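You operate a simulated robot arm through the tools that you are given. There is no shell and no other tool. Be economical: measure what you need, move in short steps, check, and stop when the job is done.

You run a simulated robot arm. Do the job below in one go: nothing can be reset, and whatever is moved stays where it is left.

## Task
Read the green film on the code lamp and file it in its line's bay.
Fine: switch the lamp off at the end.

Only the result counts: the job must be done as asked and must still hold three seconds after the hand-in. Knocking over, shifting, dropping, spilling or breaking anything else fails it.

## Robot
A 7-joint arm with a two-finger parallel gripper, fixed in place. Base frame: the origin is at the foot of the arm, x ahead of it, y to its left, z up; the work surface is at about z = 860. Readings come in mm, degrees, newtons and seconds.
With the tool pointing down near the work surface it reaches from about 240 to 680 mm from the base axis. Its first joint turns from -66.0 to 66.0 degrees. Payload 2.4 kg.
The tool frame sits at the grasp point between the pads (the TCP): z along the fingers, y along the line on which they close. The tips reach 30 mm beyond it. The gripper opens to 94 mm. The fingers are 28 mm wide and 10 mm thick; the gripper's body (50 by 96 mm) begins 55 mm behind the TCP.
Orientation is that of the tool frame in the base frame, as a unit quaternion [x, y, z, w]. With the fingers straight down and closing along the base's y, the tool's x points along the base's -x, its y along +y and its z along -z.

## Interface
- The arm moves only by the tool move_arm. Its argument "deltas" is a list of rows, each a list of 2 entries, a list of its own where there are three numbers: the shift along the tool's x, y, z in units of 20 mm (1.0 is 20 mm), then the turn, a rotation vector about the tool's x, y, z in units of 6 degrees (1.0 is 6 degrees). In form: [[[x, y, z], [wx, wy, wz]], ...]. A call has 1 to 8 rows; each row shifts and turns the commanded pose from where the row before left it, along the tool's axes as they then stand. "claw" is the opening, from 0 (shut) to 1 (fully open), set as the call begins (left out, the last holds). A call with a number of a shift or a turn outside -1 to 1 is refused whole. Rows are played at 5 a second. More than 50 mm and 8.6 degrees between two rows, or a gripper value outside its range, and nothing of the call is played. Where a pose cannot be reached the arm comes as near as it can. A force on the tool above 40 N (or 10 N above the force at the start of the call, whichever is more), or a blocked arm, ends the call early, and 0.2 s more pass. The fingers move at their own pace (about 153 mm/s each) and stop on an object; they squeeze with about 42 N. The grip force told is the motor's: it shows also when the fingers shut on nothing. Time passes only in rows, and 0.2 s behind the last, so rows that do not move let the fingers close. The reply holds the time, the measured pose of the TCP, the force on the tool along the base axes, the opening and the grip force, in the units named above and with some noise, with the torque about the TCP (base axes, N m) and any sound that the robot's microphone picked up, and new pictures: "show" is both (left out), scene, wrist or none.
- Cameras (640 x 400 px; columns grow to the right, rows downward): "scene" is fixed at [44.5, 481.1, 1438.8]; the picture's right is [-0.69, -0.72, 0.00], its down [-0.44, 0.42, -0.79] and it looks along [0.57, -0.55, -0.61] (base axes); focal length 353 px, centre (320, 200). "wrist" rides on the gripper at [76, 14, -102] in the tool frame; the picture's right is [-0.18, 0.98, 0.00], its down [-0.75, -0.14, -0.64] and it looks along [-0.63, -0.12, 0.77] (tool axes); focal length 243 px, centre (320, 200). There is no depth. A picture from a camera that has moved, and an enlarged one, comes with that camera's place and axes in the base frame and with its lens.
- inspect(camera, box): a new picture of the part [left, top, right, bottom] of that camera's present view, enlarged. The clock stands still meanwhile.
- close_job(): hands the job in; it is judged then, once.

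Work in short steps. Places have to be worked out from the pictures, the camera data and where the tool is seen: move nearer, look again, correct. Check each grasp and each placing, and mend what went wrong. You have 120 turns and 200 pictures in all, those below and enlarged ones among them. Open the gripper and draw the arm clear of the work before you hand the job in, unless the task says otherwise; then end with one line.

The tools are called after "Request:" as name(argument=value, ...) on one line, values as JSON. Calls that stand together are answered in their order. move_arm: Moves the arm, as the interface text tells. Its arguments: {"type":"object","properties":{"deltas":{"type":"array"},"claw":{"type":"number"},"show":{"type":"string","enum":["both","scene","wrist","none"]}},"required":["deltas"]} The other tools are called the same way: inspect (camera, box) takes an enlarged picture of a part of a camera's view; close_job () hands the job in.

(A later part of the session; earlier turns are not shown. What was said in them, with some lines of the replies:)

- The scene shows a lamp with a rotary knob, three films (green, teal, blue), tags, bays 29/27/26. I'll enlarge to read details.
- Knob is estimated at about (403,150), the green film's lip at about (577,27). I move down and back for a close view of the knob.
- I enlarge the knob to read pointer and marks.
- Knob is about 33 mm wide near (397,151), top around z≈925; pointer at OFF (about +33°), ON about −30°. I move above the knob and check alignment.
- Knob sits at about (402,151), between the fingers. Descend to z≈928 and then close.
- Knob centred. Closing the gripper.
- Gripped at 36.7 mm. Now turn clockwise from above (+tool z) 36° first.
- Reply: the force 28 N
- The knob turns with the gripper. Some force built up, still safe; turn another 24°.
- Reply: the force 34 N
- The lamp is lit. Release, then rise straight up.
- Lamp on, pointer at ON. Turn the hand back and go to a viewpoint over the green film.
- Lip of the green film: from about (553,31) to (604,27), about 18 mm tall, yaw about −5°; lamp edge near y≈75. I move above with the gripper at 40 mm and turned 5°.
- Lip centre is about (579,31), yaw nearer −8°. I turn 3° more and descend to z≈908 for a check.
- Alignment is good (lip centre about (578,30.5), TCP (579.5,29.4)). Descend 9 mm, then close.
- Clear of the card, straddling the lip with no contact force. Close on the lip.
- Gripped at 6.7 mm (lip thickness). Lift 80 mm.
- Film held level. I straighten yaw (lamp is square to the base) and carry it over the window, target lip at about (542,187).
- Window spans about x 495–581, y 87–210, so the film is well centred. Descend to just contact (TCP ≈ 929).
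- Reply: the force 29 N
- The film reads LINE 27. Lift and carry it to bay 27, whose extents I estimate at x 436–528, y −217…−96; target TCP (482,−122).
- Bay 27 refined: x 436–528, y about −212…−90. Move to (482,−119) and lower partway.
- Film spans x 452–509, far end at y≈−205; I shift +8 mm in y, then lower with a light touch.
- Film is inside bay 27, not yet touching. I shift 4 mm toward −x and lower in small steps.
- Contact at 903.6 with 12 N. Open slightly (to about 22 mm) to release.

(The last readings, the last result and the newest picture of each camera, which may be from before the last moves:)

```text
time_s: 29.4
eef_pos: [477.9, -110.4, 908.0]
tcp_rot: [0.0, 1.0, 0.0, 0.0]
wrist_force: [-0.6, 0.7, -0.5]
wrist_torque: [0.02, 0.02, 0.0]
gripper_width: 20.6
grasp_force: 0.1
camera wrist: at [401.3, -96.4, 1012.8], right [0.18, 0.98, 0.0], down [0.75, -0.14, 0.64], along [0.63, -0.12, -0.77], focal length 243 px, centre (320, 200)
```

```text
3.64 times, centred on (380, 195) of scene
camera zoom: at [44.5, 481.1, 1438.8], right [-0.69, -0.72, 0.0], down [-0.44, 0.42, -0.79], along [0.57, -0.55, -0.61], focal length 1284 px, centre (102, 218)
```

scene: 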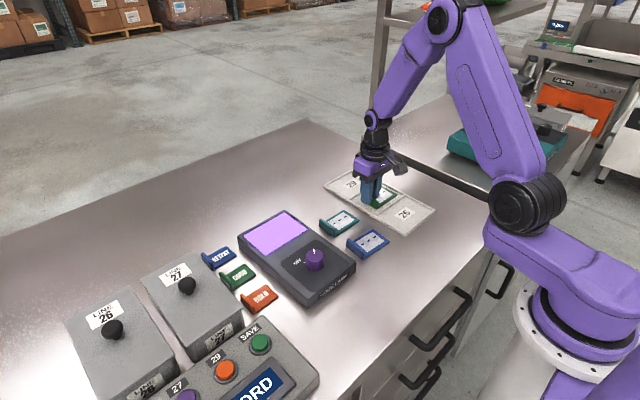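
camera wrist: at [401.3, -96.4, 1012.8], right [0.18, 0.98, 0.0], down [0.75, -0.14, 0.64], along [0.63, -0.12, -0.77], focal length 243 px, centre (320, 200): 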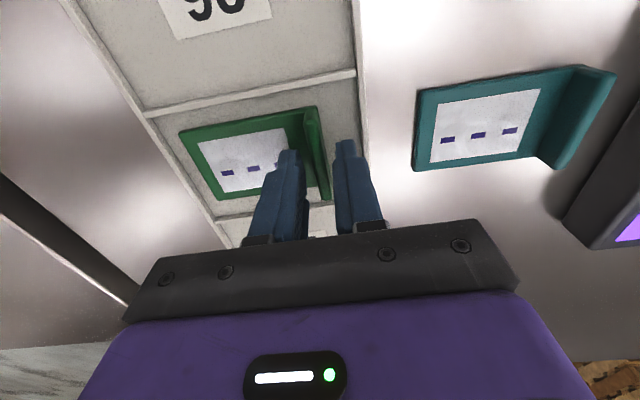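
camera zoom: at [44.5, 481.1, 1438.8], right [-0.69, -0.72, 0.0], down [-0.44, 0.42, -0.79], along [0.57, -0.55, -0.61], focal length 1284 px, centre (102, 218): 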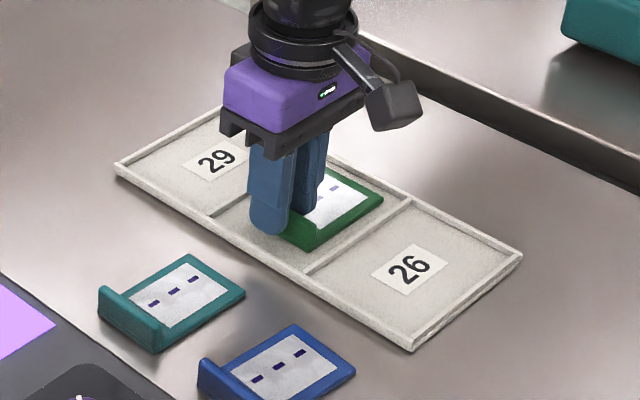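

Released; film lies in bay 27. Rise, and travel back toward the knob.

Request:
move_arm(deltas=[[[0, 0, -0.5], [0, 0, 0]], [[0, 0, -0.9], [0, 0, 0]], [[0, 0, -1], [0, 0, 0]], [[0, 0, -1], [0, 0, 0]], [[0, 0, -1], [0, 0, 0]], [[0.3, 1, -0.6], [0, 0, 0]], [[0.3, 1, 0], [0, 0, 0]], [[0.3, 1, 0], [0, 0, 0]]], show="none")

Request:
inspect(camera="scene", box=[310, 140, 450, 250])

Request:
move_arm(deltas=[[[0.3, 1, 0], [0, 0, 0]], [[0.3, 1, 0], [0, 0, 0]], [[0.3, 1, 0], [0, 0, 0]], [[0.3, 1, 0], [0, 0, 0]], [[0.3, 1, 0], [0, 0, 0]], [[0.3, 1, 0], [0, 0, 0]], [[0.3, 1, 0], [0, 0, 0]], [[0.3, 1, 0], [0, 0, 0]]], claw=1, show="none")

Request:
move_arm(deltas=[[[0.57, 1, 0], [0, 0, 0]], [[0, 1, 0], [0, 0, 1]], [[0, 0, 0], [0, 0, 1]], [[0, 0, 0], [0, 0, 1]], [[0, 0, 0], [0, 0, 1]], [[0, 0, 0], [0, 0, 1]], [[0, 0, 0], [0, 0, 1]], [[0, 0, 0], [0, 0, 1]]])

```text
time_s: 31.2
eef_pos: [460.0, -50.1, 1009.2]
tcp_rot: [0.0, 1.0, 0.0, 0.0]
wrist_force: [0.1, 0.3, 0.1]
wrist_torque: [0.02, 0.03, 0.02]
gripper_width: 20.5
grasp_force: 0.0
```

```text
3.64 times, centred on (380, 195) of scene
camera zoom: at [44.6, 481.1, 1438.8], right [-0.69, -0.72, 0.0], down [-0.44, 0.42, -0.79], along [0.57, -0.55, -0.61], focal length 1284 px, centre (102, 218)
```

zoom: 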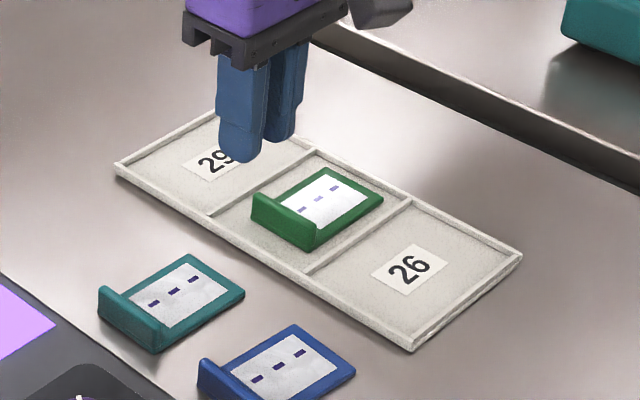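

```text
time_s: 33.0
eef_pos: [410.1, 108.8, 1007.8]
tcp_rot: [0.0, 1.0, 0.0, 0.0]
wrist_force: [-0.5, -0.5, -0.4]
wrist_torque: [0.01, 0.01, 0.01]
gripper_width: 93.9
grasp_force: 0.0
```

```text
time_s: 34.8
eef_pos: [399.6, 147.8, 1009.4]
tcp_rot: [0.36, 0.933, 0.0, 0.0]
wrist_force: [0.7, -0.4, -0.4]
wrist_torque: [0.0, -0.01, -0.03]
gripper_width: 93.9
grasp_force: 0.0
camera wrist: at [352.6, 209.9, 1113.5], right [0.8, 0.61, 0.0], down [0.46, -0.61, 0.64], along [0.39, -0.51, -0.77], focal length 243 px, centre (320, 200)
```

scene: 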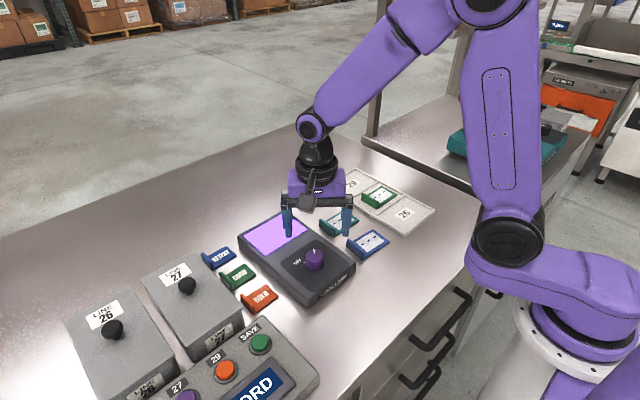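
wrist: 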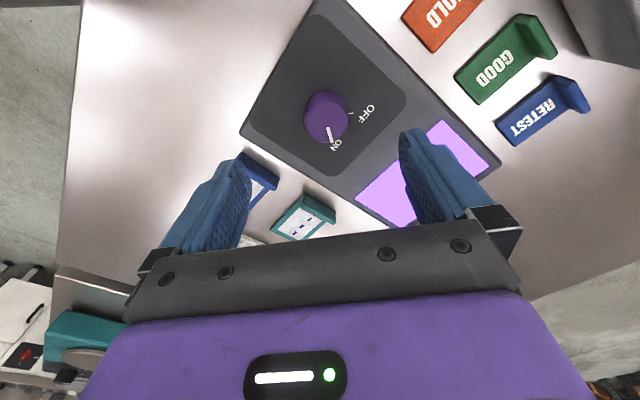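

Film confirmed in bay 27. Knob centre looks like (402,153.5); the 42° yaw is good for turning back. I correct and descend to z≈930.

Request:
move_arm(deltas=[[[0.08, 0.31, 0.8], [0, 0, 0]], [[0, 0, 0.9], [0, 0, 0]], [[0, 0, 0.9], [0, 0, 0]], [[0, 0, 0.8], [0, 0, 0]], [[0, 0, 0.55], [0, 0, 0]]])

```text
time_s: 36.0
eef_pos: [402.8, 155.3, 930.8]
tcp_rot: [0.358, 0.934, -0.001, 0.0]
wrist_force: [0.0, -0.5, 0.6]
wrist_torque: [0.02, 0.01, 0.03]
gripper_width: 94.1
grasp_force: 0.0
camera wrist: at [355.5, 216.8, 1034.6], right [0.79, 0.61, 0.0], down [0.47, -0.61, 0.64], along [0.39, -0.51, -0.77], focal length 243 px, centre (320, 200)
```

scene: 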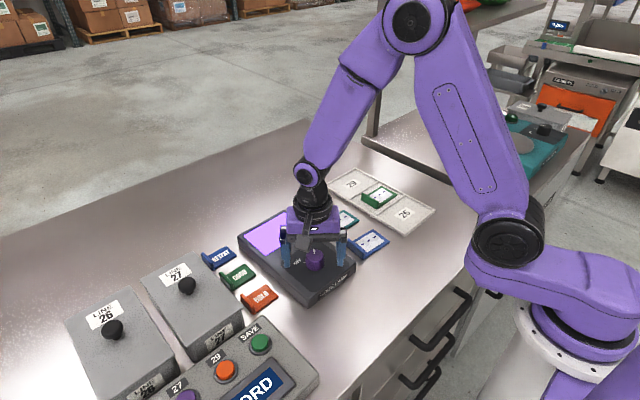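
wrist: 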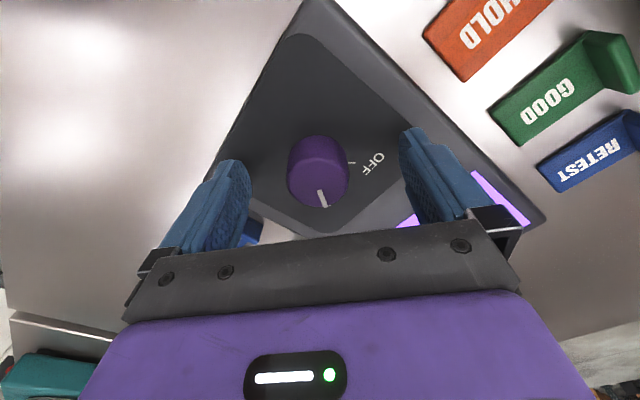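

Knob nearly centred; shift 2 mm, then close.

Request:
move_arm(deltas=[[[0, -0.1, 0], [0, 0, 0]], [[0, 0, 0], [0, 0, 0]], [[0, 0, 0], [0, 0, 0]]], claw=0, show="none")

Request:
move_arm(deltas=[[[0, 0, 0], [0, 0, -1]], [[0, 0, 0], [0, 0, -1]], [[0, 0, 0], [0, 0, -1]], [[0, 0, 0], [0, 0, -1]], [[0, 0, 0], [0, 0, -1]], [[0, 0, 0], [0, 0, -1]]])

```text
time_s: 36.8
eef_pos: [401.9, 153.2, 929.8]
tcp_rot: [0.358, 0.934, -0.001, -0.001]
wrist_force: [-1.8, 1.4, -0.7]
wrist_torque: [0.48, 0.43, -0.06]
gripper_width: 36.8
grasp_force: 44.9
```

```text
time_s: 38.2
eef_pos: [400.5, 150.5, 930.1]
tcp_rot: [0.052, 0.999, -0.001, -0.003]
wrist_force: [-10.1, -24.1, 3.5]
wrist_torque: [-0.87, -0.07, -0.13]
gripper_width: 36.7
grasp_force: 45.2
camera wrist: at [326.5, 173.1, 1034.6], right [0.29, 0.96, 0.0], down [0.74, -0.22, 0.64], along [0.61, -0.19, -0.77], focal length 243 px, centre (320, 200)
```

scene: 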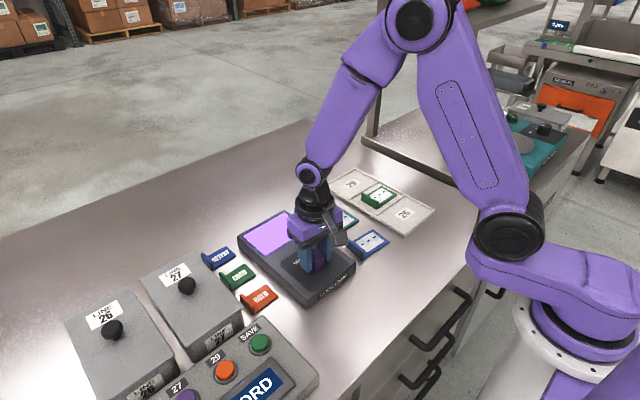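
wrist: 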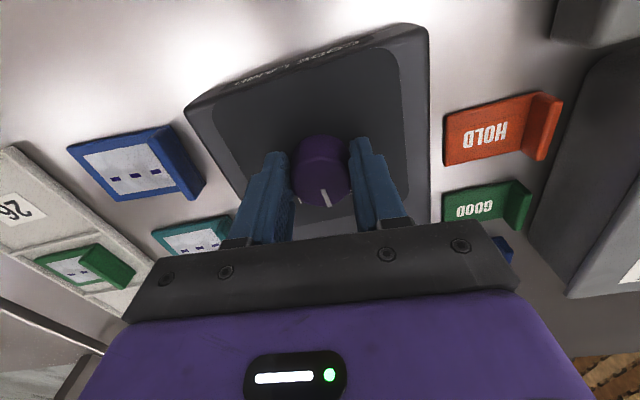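

The knob follows (36° of about 60°) with some side force; I relieve it with a 2.5 mm shift and turn the remaining 24°.

Request:
move_arm(deltas=[[[0, -0.12, 0], [0, 0, 0]], [[0, 0, 0], [0, 0, -1]], [[0, 0, 0], [0, 0, -1]], [[0, 0, 0], [0, 0, -1]], [[0, 0, 0], [0, 0, -1]]])

```text
time_s: 39.4
eef_pos: [400.0, 150.5, 929.4]
tcp_rot: [-0.156, 0.988, 0.0, -0.003]
wrist_force: [-7.7, -25.1, -0.2]
wrist_torque: [-0.51, -0.41, -0.06]
gripper_width: 36.5
grasp_force: 45.0
camera wrist: at [324.2, 138.9, 1034.5], right [-0.13, 0.99, 0.0], down [0.76, 0.1, 0.64], along [0.63, 0.08, -0.77], focal length 243 px, centre (320, 200)
```

scene: 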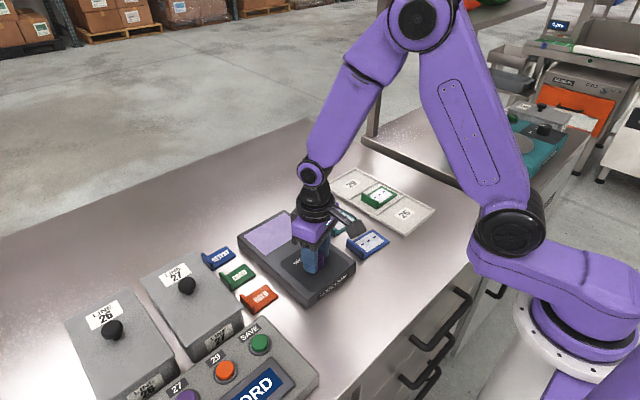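
wrist: 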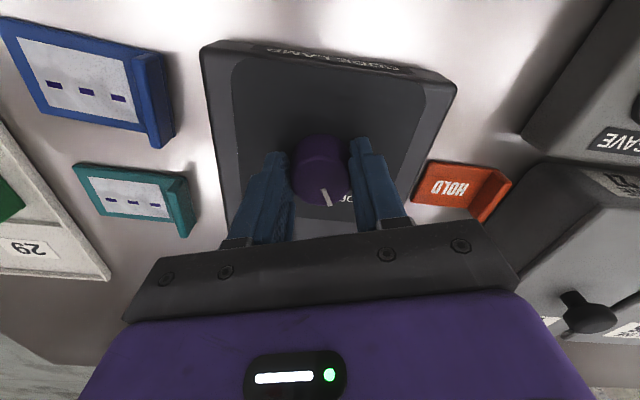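

The lamp has gone dark. I give one more 6° to seat the pointer at OFF and watch the force.

Request:
move_arm(deltas=[[[0, -0.08, 0], [0, 0, 0]], [[0, 0, 0], [0, 0, -1]], [[0, 0, 0], [0, 0, 0]]], show="none")

Request:
inspect(camera="wrist", box=[240, 100, 420, 230])

```text
time_s: 40.2
eef_pos: [401.0, 148.2, 929.7]
tcp_rot: [-0.21, 0.978, 0.0, -0.002]
wrist_force: [-4.8, -20.5, -6.5]
wrist_torque: [-0.51, 0.2, -0.06]
gripper_width: 36.8
grasp_force: 45.3
```

```text
3.08 times, centred on (330, 165) of wrist
camera zoom: at [325.9, 130.4, 1034.5], right [-0.23, 0.97, 0.0], down [0.75, 0.18, 0.64], along [0.62, 0.15, -0.77], focal length 746 px, centre (289, 308)
```

zoom: 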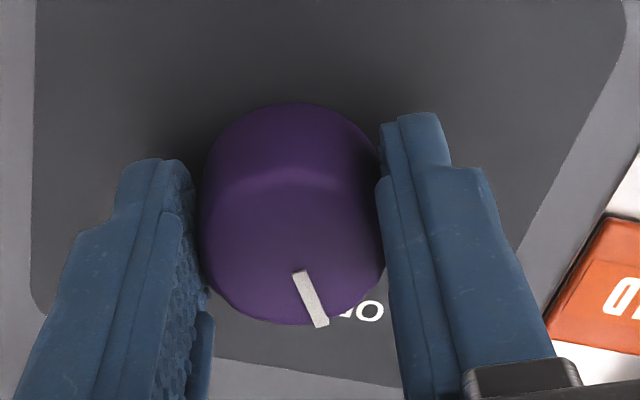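

Release and rise to see the pointer clearly.

Request:
move_arm(deltas=[[[0, 0, 0], [0, 0, 0]], [[0, 0, 0], [0, 0, 0]], [[0, 0, -0.5], [0, 0, 0]], [[0, 0, -1], [0, 0, 0]], [[0, 0, -1], [0, 0, 0]], [[0, 0, -1], [0, 0, 0]], [[0, 0, -1], [0, 0, 0]], [[0, 0, -1], [0, 0, 0]]], claw=1)

Request:
inspect(camera="scene", box=[230, 160, 450, 310])

Request:
inspect(camera="wrist", box=[240, 70, 420, 230])

```text
time_s: 42.0
eef_pos: [402.2, 150.0, 1039.1]
tcp_rot: [-0.209, 0.978, 0.001, 0.0]
wrist_force: [0.0, -0.1, -0.7]
wrist_torque: [0.03, 0.0, -0.04]
gripper_width: 94.1
grasp_force: 0.0
camera wrist: at [326.3, 132.1, 1143.3], right [-0.23, 0.97, 0.0], down [0.75, 0.18, 0.64], along [0.62, 0.15, -0.77], focal length 243 px, centre (320, 200)
```

scene: 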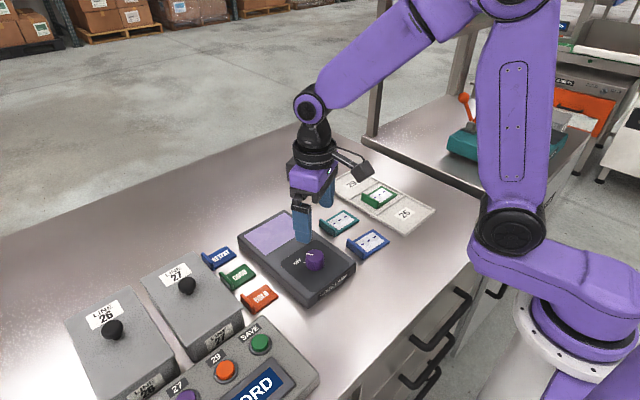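
wrist: 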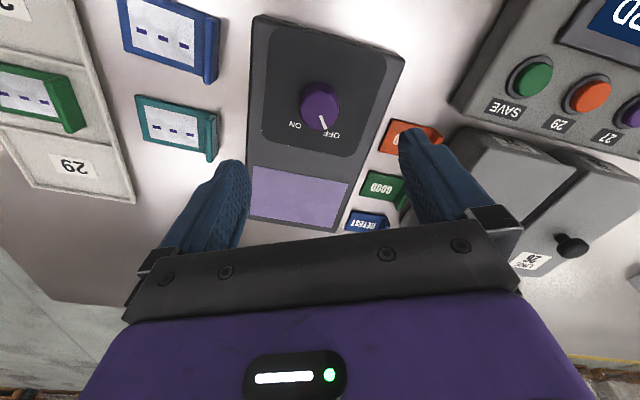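

```text
2.67 times, centred on (340, 235) of scene
camera zoom: at [44.5, 481.1, 1438.8], right [-0.69, -0.72, 0.0], down [-0.44, 0.42, -0.79], along [0.57, -0.55, -0.61], focal length 942 px, centre (267, 107)
```

zoom: 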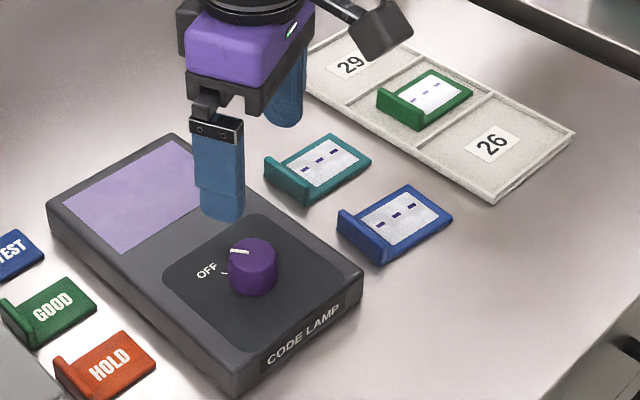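

```text
2.50 times, centred on (330, 150) of wrist
camera zoom: at [326.3, 132.1, 1143.3], right [-0.23, 0.97, 0.0], down [0.75, 0.18, 0.64], along [0.62, 0.15, -0.77], focal length 606 px, centre (295, 325)
```

zoom: 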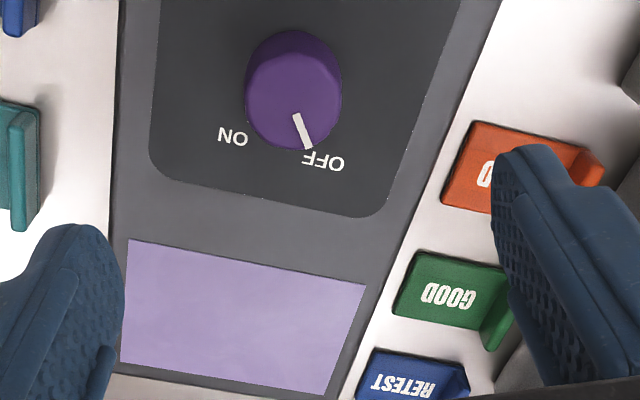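

Pointer and dark window match the start picture, the lamp hasn't shifted, and the green film lies in bay 27. I raise the arm a bit more before handing in.

Request:
move_arm(deltas=[[[0, 0, -1], [0, 0, 0]], [[0, 0, -1], [0, 0, 0]], [[0, 0, -1], [0, 0, 0]], [[0, 0, -1], [0, 0, 0]], [[0, 0, -1], [0, 0, 0]]], show="scene")

```text
time_s: 43.2
eef_pos: [401.4, 148.1, 1140.7]
tcp_rot: [-0.208, 0.978, 0.0, -0.002]
wrist_force: [-0.3, 0.3, 0.0]
wrist_torque: [0.0, 0.01, -0.01]
gripper_width: 94.1
grasp_force: 0.1
```

scene: 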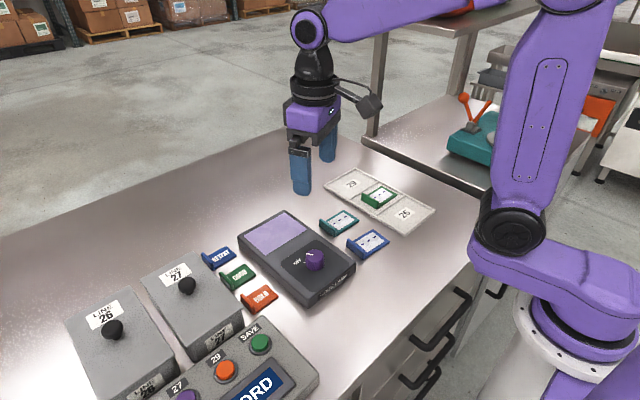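

Everything is in place; handing in.

Request:
close_job()

```text
The job is handed in.
```

The green film read "LINE 27" on the lit code lamp; it now lies in bay 27, the lamp is off, and the open gripper is clear of the work.
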